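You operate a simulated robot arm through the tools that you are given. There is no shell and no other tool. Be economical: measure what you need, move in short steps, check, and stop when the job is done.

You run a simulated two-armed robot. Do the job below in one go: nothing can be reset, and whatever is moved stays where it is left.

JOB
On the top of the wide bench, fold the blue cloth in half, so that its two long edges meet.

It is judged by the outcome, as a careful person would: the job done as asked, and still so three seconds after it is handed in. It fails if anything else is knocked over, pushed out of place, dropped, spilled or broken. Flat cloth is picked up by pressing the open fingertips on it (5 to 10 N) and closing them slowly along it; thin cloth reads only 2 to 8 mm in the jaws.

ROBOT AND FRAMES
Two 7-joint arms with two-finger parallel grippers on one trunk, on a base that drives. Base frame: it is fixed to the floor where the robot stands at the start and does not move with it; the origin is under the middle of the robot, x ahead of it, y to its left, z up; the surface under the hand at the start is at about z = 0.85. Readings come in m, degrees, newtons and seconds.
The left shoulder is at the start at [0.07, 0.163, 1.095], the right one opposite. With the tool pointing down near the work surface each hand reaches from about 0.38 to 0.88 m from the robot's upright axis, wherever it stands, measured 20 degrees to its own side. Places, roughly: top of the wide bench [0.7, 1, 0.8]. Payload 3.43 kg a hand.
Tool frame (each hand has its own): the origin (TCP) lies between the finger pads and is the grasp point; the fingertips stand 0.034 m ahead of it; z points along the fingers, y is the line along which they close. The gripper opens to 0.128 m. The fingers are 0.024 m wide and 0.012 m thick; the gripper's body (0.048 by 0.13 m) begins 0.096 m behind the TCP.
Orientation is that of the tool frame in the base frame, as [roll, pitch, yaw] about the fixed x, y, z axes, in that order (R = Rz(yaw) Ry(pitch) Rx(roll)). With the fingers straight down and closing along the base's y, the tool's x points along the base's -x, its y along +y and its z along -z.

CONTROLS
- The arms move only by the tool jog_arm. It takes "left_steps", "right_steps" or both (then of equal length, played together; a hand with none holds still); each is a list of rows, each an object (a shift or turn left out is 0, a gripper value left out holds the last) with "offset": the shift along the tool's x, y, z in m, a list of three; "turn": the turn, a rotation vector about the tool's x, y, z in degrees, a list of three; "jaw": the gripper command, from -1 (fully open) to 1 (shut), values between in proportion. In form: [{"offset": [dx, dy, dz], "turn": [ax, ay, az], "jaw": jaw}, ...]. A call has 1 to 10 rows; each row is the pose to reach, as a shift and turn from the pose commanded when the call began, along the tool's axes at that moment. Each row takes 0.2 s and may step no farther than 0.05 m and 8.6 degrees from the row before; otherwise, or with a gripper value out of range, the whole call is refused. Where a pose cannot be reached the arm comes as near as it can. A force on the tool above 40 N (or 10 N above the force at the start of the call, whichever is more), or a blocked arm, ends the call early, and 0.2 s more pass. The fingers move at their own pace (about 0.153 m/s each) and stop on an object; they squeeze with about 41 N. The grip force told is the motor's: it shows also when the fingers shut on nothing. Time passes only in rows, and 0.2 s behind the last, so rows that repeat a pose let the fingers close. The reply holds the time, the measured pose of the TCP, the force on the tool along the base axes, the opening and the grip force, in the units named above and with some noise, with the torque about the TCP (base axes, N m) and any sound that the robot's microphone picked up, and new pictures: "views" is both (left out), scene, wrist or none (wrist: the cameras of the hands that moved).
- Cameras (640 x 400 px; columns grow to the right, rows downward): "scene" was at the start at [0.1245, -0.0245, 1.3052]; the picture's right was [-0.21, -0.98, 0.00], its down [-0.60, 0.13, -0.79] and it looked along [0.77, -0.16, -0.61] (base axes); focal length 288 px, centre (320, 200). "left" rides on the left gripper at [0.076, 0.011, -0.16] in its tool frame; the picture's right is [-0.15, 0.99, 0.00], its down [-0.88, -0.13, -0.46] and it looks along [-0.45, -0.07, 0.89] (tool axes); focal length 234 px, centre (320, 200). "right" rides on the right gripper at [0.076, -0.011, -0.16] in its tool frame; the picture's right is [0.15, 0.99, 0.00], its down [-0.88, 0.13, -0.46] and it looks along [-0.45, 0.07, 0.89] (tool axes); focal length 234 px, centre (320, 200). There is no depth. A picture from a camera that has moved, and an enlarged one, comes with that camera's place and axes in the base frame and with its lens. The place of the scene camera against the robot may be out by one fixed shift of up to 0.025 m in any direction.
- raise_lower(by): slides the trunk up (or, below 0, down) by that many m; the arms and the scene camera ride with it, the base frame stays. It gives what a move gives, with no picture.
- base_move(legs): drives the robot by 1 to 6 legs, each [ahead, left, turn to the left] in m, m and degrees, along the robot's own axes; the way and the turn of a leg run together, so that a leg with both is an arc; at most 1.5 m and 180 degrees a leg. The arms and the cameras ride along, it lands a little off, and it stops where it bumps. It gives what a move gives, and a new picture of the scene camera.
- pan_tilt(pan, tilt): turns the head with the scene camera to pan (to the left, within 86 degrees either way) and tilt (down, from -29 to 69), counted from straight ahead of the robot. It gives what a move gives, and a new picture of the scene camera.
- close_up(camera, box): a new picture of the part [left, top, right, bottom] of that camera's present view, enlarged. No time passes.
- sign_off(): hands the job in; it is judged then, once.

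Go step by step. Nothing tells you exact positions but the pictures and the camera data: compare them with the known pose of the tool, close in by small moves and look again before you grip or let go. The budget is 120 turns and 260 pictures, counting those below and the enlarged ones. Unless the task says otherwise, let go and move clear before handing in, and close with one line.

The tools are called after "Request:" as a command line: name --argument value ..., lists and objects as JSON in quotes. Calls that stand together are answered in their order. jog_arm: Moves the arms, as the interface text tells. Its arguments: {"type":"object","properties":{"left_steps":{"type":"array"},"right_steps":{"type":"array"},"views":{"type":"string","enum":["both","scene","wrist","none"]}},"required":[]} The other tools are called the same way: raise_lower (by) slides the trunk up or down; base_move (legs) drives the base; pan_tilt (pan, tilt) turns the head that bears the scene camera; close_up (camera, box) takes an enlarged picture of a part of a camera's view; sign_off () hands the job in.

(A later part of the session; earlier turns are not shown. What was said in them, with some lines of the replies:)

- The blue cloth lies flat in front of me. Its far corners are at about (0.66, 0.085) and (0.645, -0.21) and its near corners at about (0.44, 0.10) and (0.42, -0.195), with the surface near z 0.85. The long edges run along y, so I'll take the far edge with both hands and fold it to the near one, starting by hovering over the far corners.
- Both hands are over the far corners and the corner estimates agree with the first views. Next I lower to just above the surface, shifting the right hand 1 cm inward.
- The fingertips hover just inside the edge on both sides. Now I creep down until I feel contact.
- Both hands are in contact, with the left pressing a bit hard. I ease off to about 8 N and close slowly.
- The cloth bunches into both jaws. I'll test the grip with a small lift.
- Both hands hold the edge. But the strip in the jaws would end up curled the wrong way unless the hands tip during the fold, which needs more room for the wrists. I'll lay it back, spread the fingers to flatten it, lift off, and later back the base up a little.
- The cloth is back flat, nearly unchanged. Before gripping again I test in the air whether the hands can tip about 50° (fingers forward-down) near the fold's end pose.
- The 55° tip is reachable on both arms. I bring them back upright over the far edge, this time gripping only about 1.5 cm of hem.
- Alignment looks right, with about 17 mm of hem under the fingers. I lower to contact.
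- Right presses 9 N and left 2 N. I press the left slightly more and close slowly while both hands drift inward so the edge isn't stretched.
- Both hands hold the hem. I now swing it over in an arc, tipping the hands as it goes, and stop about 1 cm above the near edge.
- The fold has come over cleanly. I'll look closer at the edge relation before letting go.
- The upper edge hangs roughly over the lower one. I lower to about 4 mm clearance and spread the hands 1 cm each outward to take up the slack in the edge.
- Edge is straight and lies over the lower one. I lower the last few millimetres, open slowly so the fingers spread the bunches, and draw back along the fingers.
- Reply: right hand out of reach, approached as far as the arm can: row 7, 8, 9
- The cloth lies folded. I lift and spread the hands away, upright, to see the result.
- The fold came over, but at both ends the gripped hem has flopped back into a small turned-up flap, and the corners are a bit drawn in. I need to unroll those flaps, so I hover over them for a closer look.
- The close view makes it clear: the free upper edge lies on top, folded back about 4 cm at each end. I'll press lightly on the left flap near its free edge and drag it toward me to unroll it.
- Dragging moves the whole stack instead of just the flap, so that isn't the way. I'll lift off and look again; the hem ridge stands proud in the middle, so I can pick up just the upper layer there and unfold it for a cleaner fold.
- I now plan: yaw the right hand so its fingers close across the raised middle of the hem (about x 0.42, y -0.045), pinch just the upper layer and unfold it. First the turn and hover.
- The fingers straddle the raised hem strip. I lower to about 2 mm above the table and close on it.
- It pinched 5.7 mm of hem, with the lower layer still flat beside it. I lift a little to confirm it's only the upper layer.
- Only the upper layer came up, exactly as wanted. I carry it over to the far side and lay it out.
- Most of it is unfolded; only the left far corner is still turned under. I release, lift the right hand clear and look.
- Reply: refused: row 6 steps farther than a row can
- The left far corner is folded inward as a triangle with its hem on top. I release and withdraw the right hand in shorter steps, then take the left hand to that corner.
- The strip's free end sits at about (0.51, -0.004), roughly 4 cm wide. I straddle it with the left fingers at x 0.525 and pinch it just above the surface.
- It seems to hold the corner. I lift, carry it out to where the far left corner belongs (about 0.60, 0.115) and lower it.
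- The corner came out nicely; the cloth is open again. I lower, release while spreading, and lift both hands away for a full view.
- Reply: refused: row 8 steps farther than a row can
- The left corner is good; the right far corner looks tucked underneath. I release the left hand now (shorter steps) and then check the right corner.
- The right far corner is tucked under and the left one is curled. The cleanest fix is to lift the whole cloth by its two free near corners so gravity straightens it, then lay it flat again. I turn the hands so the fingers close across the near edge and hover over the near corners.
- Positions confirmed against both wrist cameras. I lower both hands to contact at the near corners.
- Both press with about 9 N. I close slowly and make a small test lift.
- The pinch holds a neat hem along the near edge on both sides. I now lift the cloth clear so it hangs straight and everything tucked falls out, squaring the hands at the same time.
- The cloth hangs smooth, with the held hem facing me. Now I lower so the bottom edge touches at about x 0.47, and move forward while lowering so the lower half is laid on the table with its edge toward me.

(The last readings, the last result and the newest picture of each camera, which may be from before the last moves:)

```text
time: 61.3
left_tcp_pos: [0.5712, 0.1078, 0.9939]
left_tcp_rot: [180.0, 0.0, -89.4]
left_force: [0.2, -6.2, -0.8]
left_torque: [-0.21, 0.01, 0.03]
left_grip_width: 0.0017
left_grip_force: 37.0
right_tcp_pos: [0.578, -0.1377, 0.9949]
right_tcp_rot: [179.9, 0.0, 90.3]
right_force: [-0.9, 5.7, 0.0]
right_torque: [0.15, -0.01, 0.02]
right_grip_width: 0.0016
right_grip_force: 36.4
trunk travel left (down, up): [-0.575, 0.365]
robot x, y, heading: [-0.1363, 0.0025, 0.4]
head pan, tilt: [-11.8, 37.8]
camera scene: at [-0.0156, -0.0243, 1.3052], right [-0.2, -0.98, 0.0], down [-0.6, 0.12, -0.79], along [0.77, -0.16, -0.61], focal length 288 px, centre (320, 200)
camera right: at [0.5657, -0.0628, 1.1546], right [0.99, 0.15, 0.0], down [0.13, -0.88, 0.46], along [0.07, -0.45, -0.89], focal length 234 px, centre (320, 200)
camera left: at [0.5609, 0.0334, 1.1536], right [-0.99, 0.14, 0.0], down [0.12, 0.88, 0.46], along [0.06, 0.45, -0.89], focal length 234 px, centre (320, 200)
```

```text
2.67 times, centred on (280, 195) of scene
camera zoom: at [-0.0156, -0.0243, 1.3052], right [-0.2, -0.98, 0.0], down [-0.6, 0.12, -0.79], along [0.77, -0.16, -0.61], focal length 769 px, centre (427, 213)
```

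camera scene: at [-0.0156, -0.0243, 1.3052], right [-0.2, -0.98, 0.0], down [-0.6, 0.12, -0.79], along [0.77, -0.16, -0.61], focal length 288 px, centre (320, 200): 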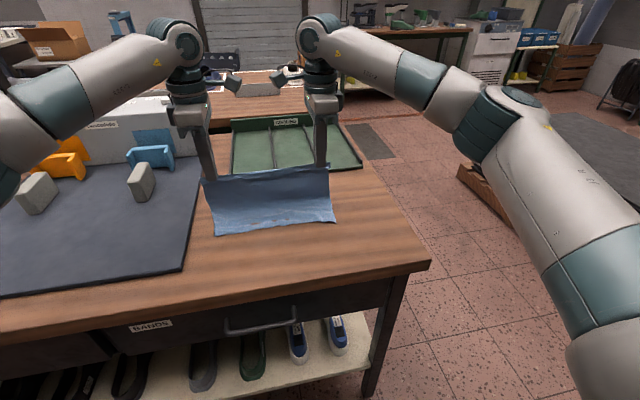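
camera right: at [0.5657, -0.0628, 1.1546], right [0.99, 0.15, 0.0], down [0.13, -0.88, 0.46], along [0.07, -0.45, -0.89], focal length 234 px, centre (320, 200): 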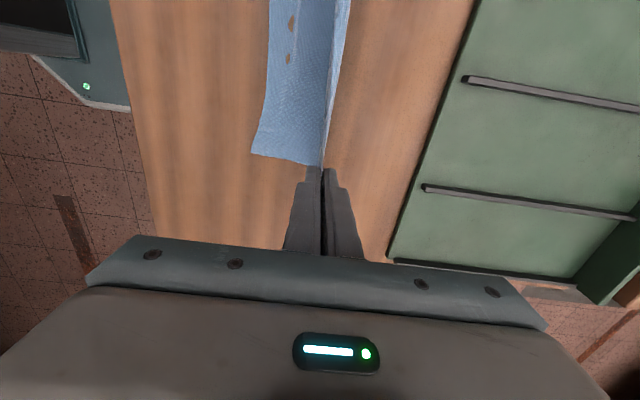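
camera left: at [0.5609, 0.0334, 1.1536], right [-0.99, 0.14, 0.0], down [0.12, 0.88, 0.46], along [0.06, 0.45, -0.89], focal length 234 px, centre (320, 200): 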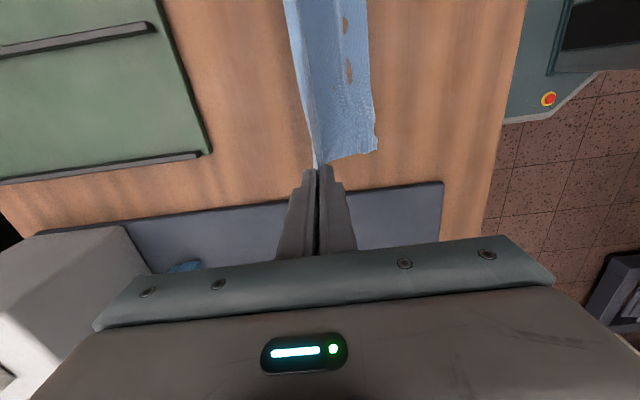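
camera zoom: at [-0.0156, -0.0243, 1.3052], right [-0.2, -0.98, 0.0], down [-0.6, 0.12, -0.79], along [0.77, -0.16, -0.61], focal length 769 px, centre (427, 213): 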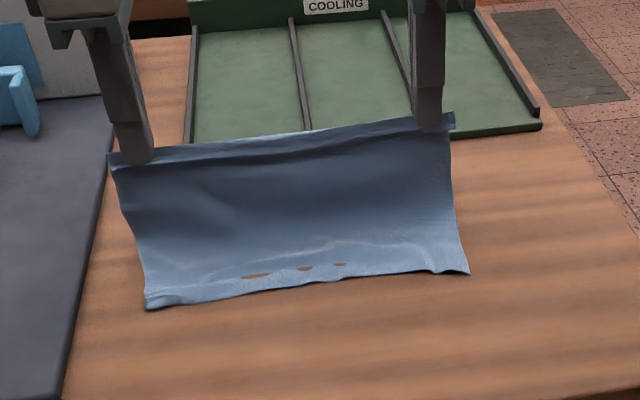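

The lower half lies on the table with its edge at about x 0.495. I continue to the fold line (about x 0.605) and bring the held edge back toward me over it, stopping shortly above the table to check.

Request:
jog_arm --left_steps '[{"offset": [0.001, -0.02, 0.006], "jaw": 1}, {"offset": [0.002, -0.036, 0.013]}, {"offset": [0.002, -0.036, 0.015]}, {"offset": [0.002, -0.013, 0.019]}, {"offset": [0.002, 0.009, 0.028]}, {"offset": [0.002, 0.028, 0.042]}, {"offset": [0.002, 0.042, 0.061]}, {"offset": [0.002, 0.051, 0.083]}, {"offset": [0.002, 0.051, 0.083]}]' --right_steps '[{"offset": [0.001, 0.015, 0.007], "jaw": 1}, {"offset": [0.002, 0.025, 0.014]}, {"offset": [0.002, 0.025, 0.016]}, {"offset": [0.002, 0.002, 0.02]}, {"offset": [0.002, -0.02, 0.029]}, {"offset": [0.002, -0.039, 0.043]}, {"offset": [0.002, -0.053, 0.062]}, {"offset": [0.002, -0.062, 0.084]}, {"offset": [0.002, -0.062, 0.084]}]'

Request:
close_up --camera "scene" --box '[180, 150, 380, 270]'

Request:
close_up --camera "right" --box '[180, 0, 440, 200]'

Request:
close_up --camera "left" --box '[200, 0, 460, 200]'

```text
time: 63.3
left_tcp_pos: [0.5224, 0.1082, 0.9107]
left_tcp_rot: [-179.9, 0.0, -89.4]
left_force: [0.5, -0.4, -0.4]
left_torque: [-0.02, -0.04, 0.02]
left_grip_width: 0.0017
left_grip_force: 36.4
right_tcp_pos: [0.5143, -0.1346, 0.9094]
right_tcp_rot: [-179.9, -0.1, 90.3]
right_force: [0.2, 0.7, 0.2]
right_torque: [0.01, 0.0, 0.05]
right_grip_width: 0.0016
right_grip_force: 36.3
trunk travel left (down, up): [-0.575, 0.365]
robot x, y, heading: [-0.1372, -0.0002, 0.1]
head pan, tilt: [-11.8, 37.8]
camera scene: at [-0.0156, -0.0243, 1.3053], right [-0.2, -0.98, 0.0], down [-0.6, 0.12, -0.79], along [0.77, -0.16, -0.61], focal length 288 px, centre (320, 200)
camera right: at [0.5027, -0.0597, 1.0689], right [0.99, 0.15, 0.0], down [0.13, -0.88, 0.46], along [0.07, -0.45, -0.89], focal length 234 px, centre (320, 200)
camera left: at [0.5106, 0.0322, 1.0715], right [-0.99, 0.14, 0.0], down [0.12, 0.88, 0.46], along [0.06, 0.45, -0.89], focal length 234 px, centre (320, 200)
```

scene: 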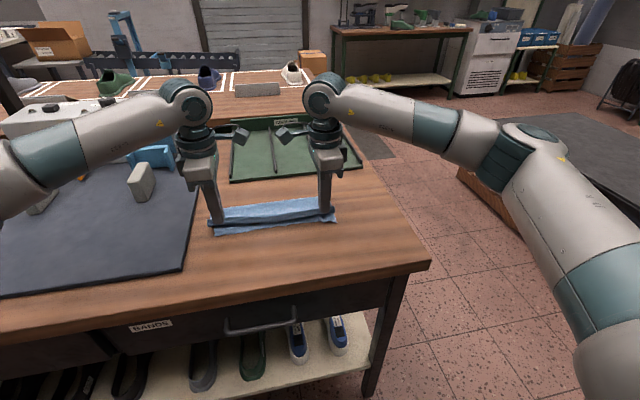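
right: 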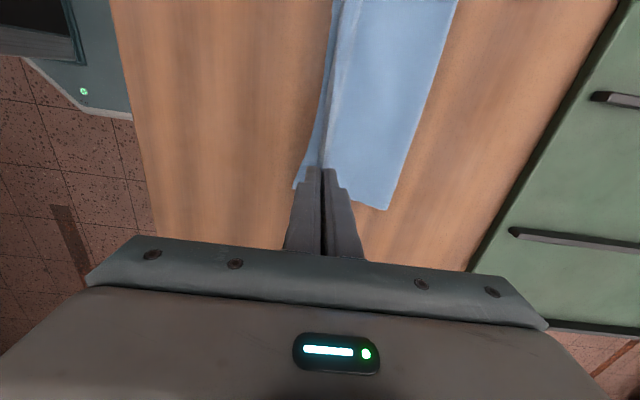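
left: 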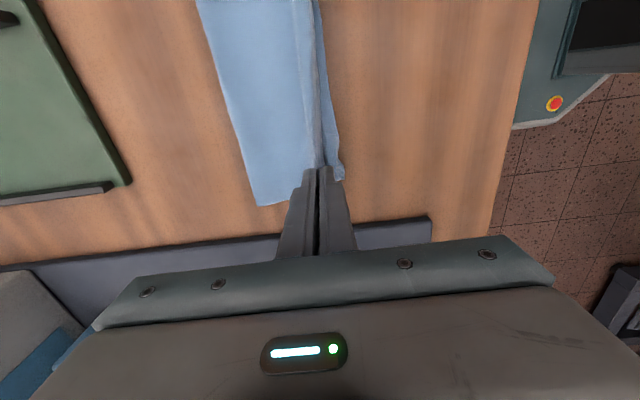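

```text
3.20 times, centred on (280, 210) of scene
camera zoom: at [-0.0156, -0.0243, 1.3053], right [-0.2, -0.98, 0.0], down [-0.6, 0.12, -0.79], along [0.77, -0.16, -0.61], focal length 923 px, centre (448, 168)
```

zoom: 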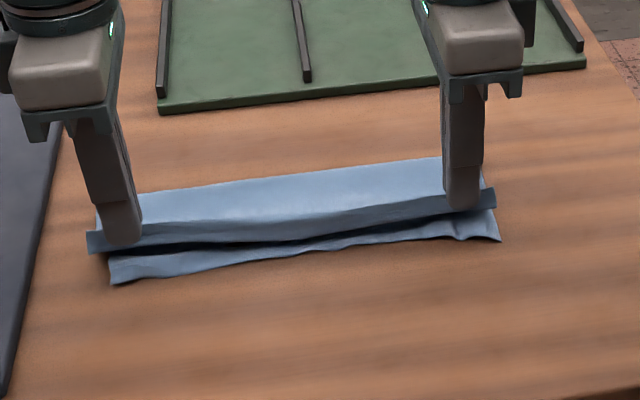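

```text
2.00 times, centred on (310, 100) of right
camera zoom: at [0.5027, -0.0597, 1.0689], right [0.99, 0.15, 0.0], down [0.13, -0.88, 0.46], along [0.07, -0.45, -0.89], focal length 468 px, centre (340, 400)
```

zoom: 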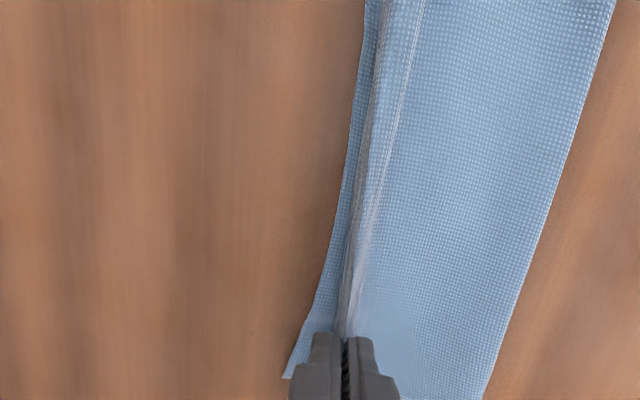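

```text
2.00 times, centred on (330, 100) of left
camera zoom: at [0.5106, 0.0322, 1.0715], right [-0.99, 0.14, 0.0], down [0.12, 0.88, 0.46], along [0.06, 0.45, -0.89], focal length 468 px, centre (300, 400)
```

zoom: 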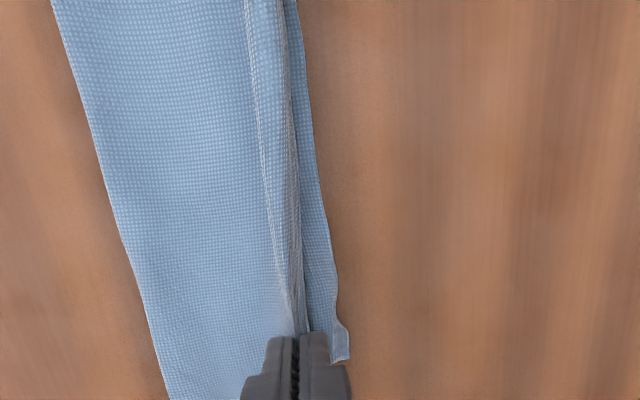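

The fold is clean: the held hem hangs along and just behind the lower edge. I lower the last 2 cm with a slight move toward me, open gently and lift straight up.

Request:
jog_arm --left_steps '[{"offset": [0, 0.004, 0.011]}, {"offset": [0, 0.007, 0.0215]}, {"offset": [0, 0.007, 0.0225]}, {"offset": [0, 0.007, 0.0225], "jaw": 0.92}, {"offset": [0, 0.007, 0.0225], "jaw": 0.82}, {"offset": [0, 0.007, 0.0225], "jaw": 0.7}, {"offset": [0, 0.007, 0.0225], "jaw": 0.6}, {"offset": [0, 0.007, 0.0]}, {"offset": [0, 0.007, -0.04]}]' --right_steps '[{"offset": [0, -0.002, 0.01]}, {"offset": [0, -0.004, 0.02]}, {"offset": [0, -0.004, 0.0212]}, {"offset": [0, -0.004, 0.0212], "jaw": 0.92}, {"offset": [0, -0.004, 0.0212], "jaw": 0.82}, {"offset": [0, -0.004, 0.0212], "jaw": 0.7}, {"offset": [0, -0.004, 0.0212], "jaw": 0.6}, {"offset": [0, -0.004, 0.0]}, {"offset": [0, -0.004, -0.04]}]'

Request:
close_up --camera "scene" --box '[180, 150, 380, 270]'

Request:
close_up --camera "right" --box '[180, 0, 440, 200]'

Request:
close_up --camera "left" --box '[200, 0, 460, 200]'

```text
time: 65.3
left_tcp_pos: [0.5163, 0.1063, 0.9516]
left_tcp_rot: [-179.9, 0.0, -89.6]
left_force: [-0.1, 0.1, -0.2]
left_torque: [-0.01, -0.05, -0.02]
left_grip_width: 0.0256
left_grip_force: 0.0
right_tcp_pos: [0.5088, -0.1358, 0.9538]
right_tcp_rot: [179.9, 0.1, 90.2]
right_force: [-0.3, -0.1, 0.2]
right_torque: [0.01, -0.07, -0.01]
right_grip_width: 0.0258
right_grip_force: 0.0
trunk travel left (down, up): [-0.575, 0.365]
robot x, y, heading: [-0.1415, -0.0004, -0.1]
head pan, tilt: [-11.8, 37.8]
camera scene: at [-0.0168, -0.0242, 1.3053], right [-0.2, -0.98, 0.0], down [-0.6, 0.12, -0.79], along [0.77, -0.16, -0.61], focal length 288 px, centre (320, 200)
camera right: at [0.4979, -0.0597, 1.1133], right [0.99, 0.15, 0.0], down [0.13, -0.88, 0.46], along [0.07, -0.45, -0.89], focal length 234 px, centre (320, 200)
camera left: at [0.5046, 0.0303, 1.1117], right [-0.99, 0.14, 0.0], down [0.12, 0.88, 0.46], along [0.06, 0.45, -0.89], focal length 234 px, centre (320, 200)
```

scene: 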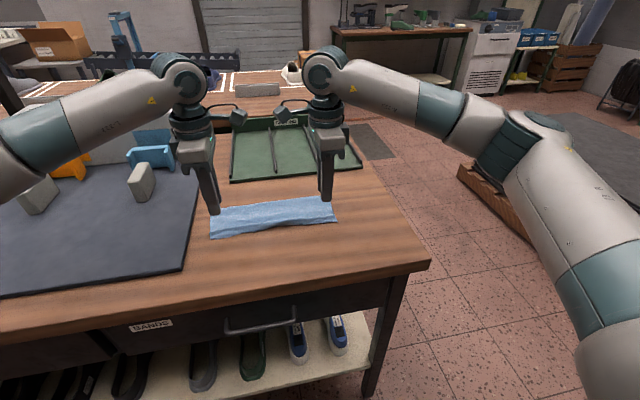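
right: 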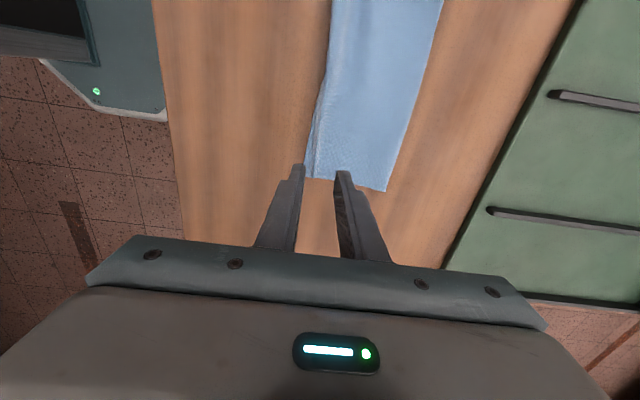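
left: 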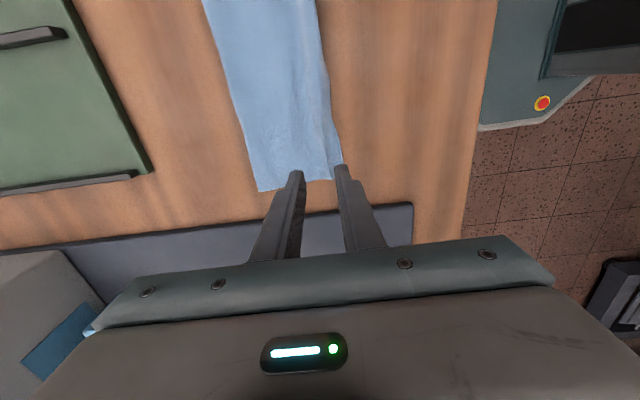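

```text
3.20 times, centred on (280, 210) of scene
camera zoom: at [-0.0168, -0.0242, 1.3053], right [-0.2, -0.98, 0.0], down [-0.6, 0.12, -0.79], along [0.77, -0.16, -0.61], focal length 923 px, centre (448, 168)
```

zoom: 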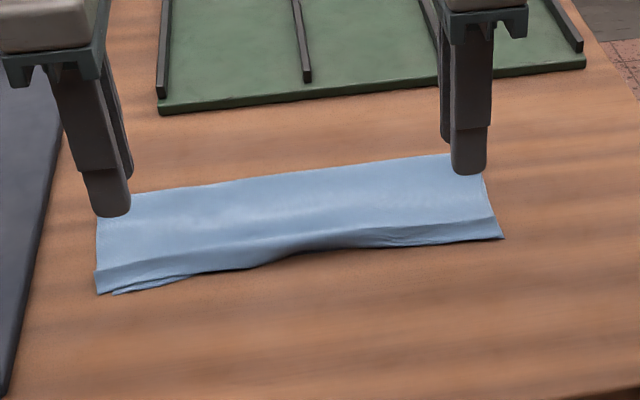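

```text
2.00 times, centred on (310, 100) of right
camera zoom: at [0.4979, -0.0597, 1.1133], right [0.99, 0.15, 0.0], down [0.13, -0.88, 0.46], along [0.07, -0.45, -0.89], focal length 468 px, centre (340, 400)
```

zoom: 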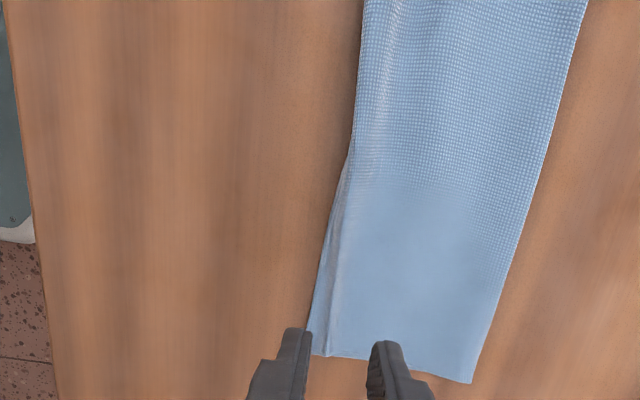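

```text
2.00 times, centred on (330, 100) of left
camera zoom: at [0.5046, 0.0303, 1.1117], right [-0.99, 0.14, 0.0], down [0.12, 0.88, 0.46], along [0.06, 0.45, -0.89], focal length 468 px, centre (300, 400)
```

zoom: 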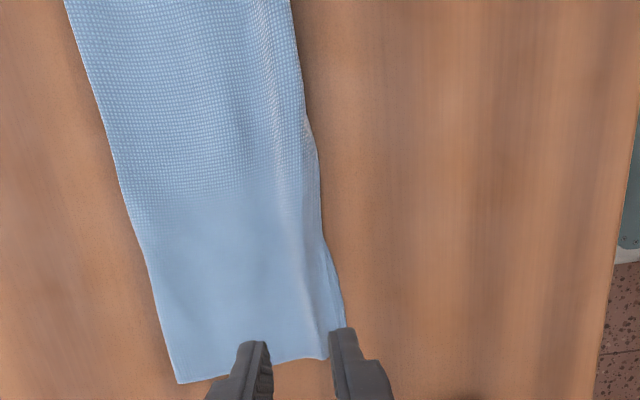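

That is an excellent fold: both long edges lie together. I move both hands up and well clear and take a last look.

Request:
jog_arm --left_steps '[{"offset": [0, 0, -0.04]}, {"offset": [-0.03, 0.02, -0.07]}, {"offset": [-0.06, 0.04, -0.09]}, {"offset": [-0.09, 0.06, -0.1]}, {"offset": [-0.12, 0.08, -0.1]}, {"offset": [-0.12, 0.08, -0.1]}]' --right_steps '[{"offset": [0, 0, -0.04]}, {"offset": [-0.03, -0.02, -0.07]}, {"offset": [-0.06, -0.04, -0.09]}, {"offset": [-0.09, -0.06, -0.1]}, {"offset": [-0.12, -0.08, -0.1]}, {"offset": [-0.12, -0.08, -0.1]}]'

Request:
close_up --camera "scene" --box '[190, 170, 350, 260]'

Request:
close_up --camera "left" --box '[200, 0, 460, 200]'

Request:
close_up --camera "right" --box '[200, 0, 460, 200]'

```text
time: 66.7
left_tcp_pos: [0.432, 0.2214, 1.0495]
left_tcp_rot: [179.9, 0.0, -89.5]
left_force: [0.0, -0.5, -0.2]
left_torque: [-0.01, 0.02, 0.01]
left_grip_width: 0.0252
left_grip_force: 0.0
right_tcp_pos: [0.4305, -0.2533, 1.0514]
right_tcp_rot: [-179.9, 0.0, 90.2]
right_force: [-0.2, 0.2, 0.1]
right_torque: [0.01, 0.05, -0.02]
right_grip_width: 0.0255
right_grip_force: 0.0
trunk travel left (down, up): [-0.575, 0.365]
robot x, y, heading: [-0.1393, 0.0075, 0.2]
head pan, tilt: [-11.8, 37.8]
camera scene: at [-0.0141, -0.0242, 1.305], right [-0.2, -0.98, 0.0], down [-0.6, 0.12, -0.79], along [0.77, -0.16, -0.61], focal length 288 px, centre (320, 200)
camera right: at [0.4196, -0.178, 1.2111], right [0.99, 0.15, 0.0], down [0.14, -0.88, 0.46], along [0.07, -0.45, -0.89], focal length 234 px, centre (320, 200)
camera left: at [0.422, 0.1464, 1.2093], right [-0.99, 0.14, 0.0], down [0.12, 0.88, 0.46], along [0.06, 0.45, -0.89], focal length 234 px, centre (320, 200)
```

scene: 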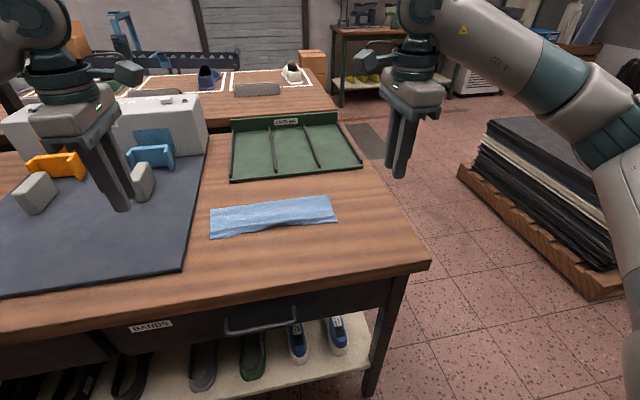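
right: 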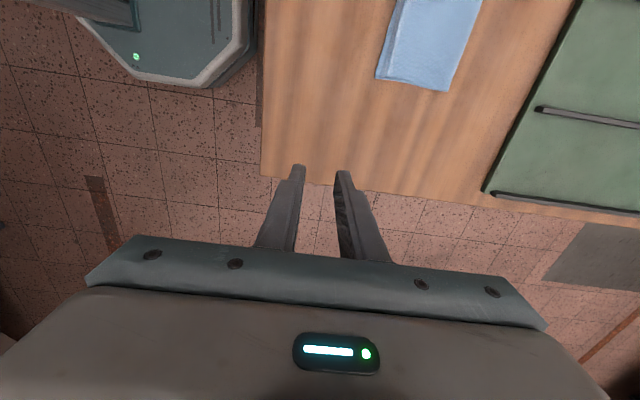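
left: 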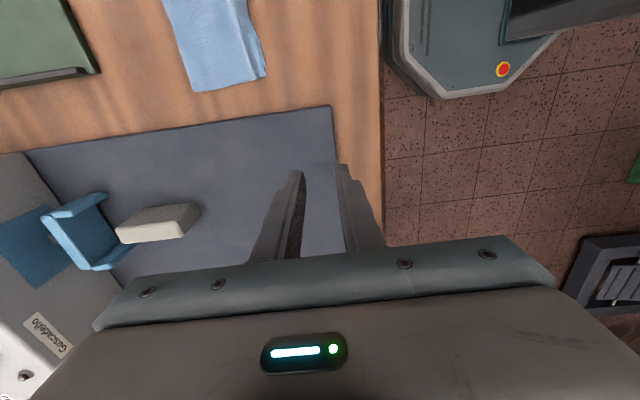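

```text
4.00 times, centred on (270, 215) of scene
camera zoom: at [-0.0141, -0.0242, 1.305], right [-0.2, -0.98, 0.0], down [-0.6, 0.12, -0.79], along [0.77, -0.16, -0.61], focal length 1154 px, centre (520, 140)
```

zoom: 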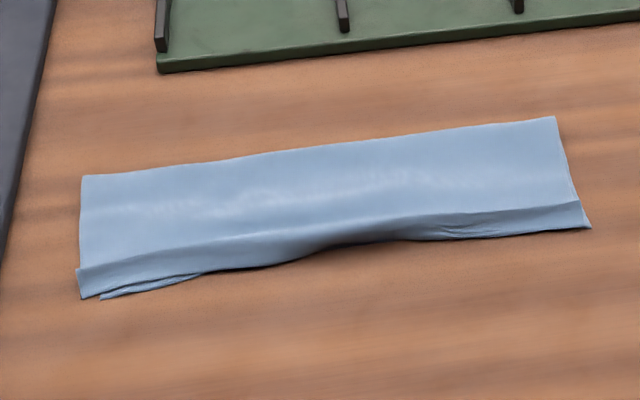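

```text
2.00 times, centred on (330, 100) of left
camera zoom: at [0.422, 0.1464, 1.2093], right [-0.99, 0.14, 0.0], down [0.12, 0.88, 0.46], along [0.06, 0.45, -0.89], focal length 468 px, centre (300, 400)
```

zoom: 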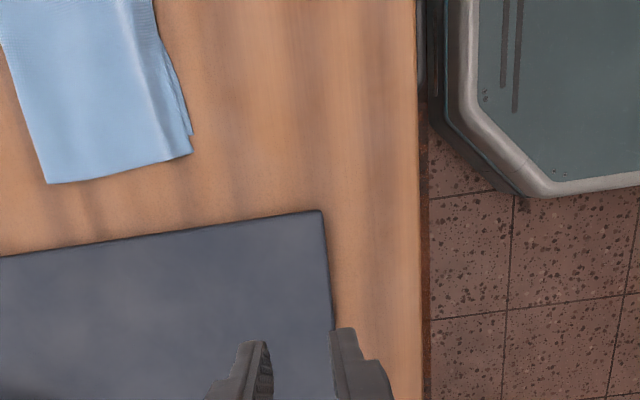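

```text
2.00 times, centred on (330, 100) of right
camera zoom: at [0.4196, -0.178, 1.2111], right [0.99, 0.15, 0.0], down [0.14, -0.88, 0.46], along [0.07, -0.45, -0.89], focal length 468 px, centre (300, 400)
```

zoom: 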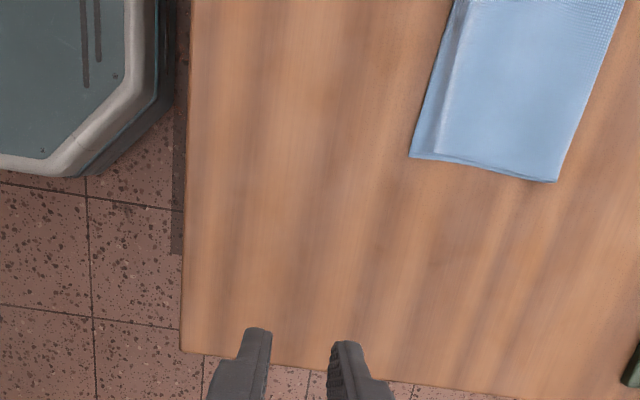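

The cloth is folded in half along its length. Its long edges lie together within a few millimetres, nothing else has moved, and both hands are clear, so I hand it in.

Request:
sign_off

```text
The job is handed in.
```

The blue cloth is folded in half on the bench. Its two long edges meet to within about 5–8 mm, with a slight bump where the edges bow in the middle. The first fold came out poorly, so I opened the cloth out and refolded it; it now sits a few centimetres further back from the robot than where it started.
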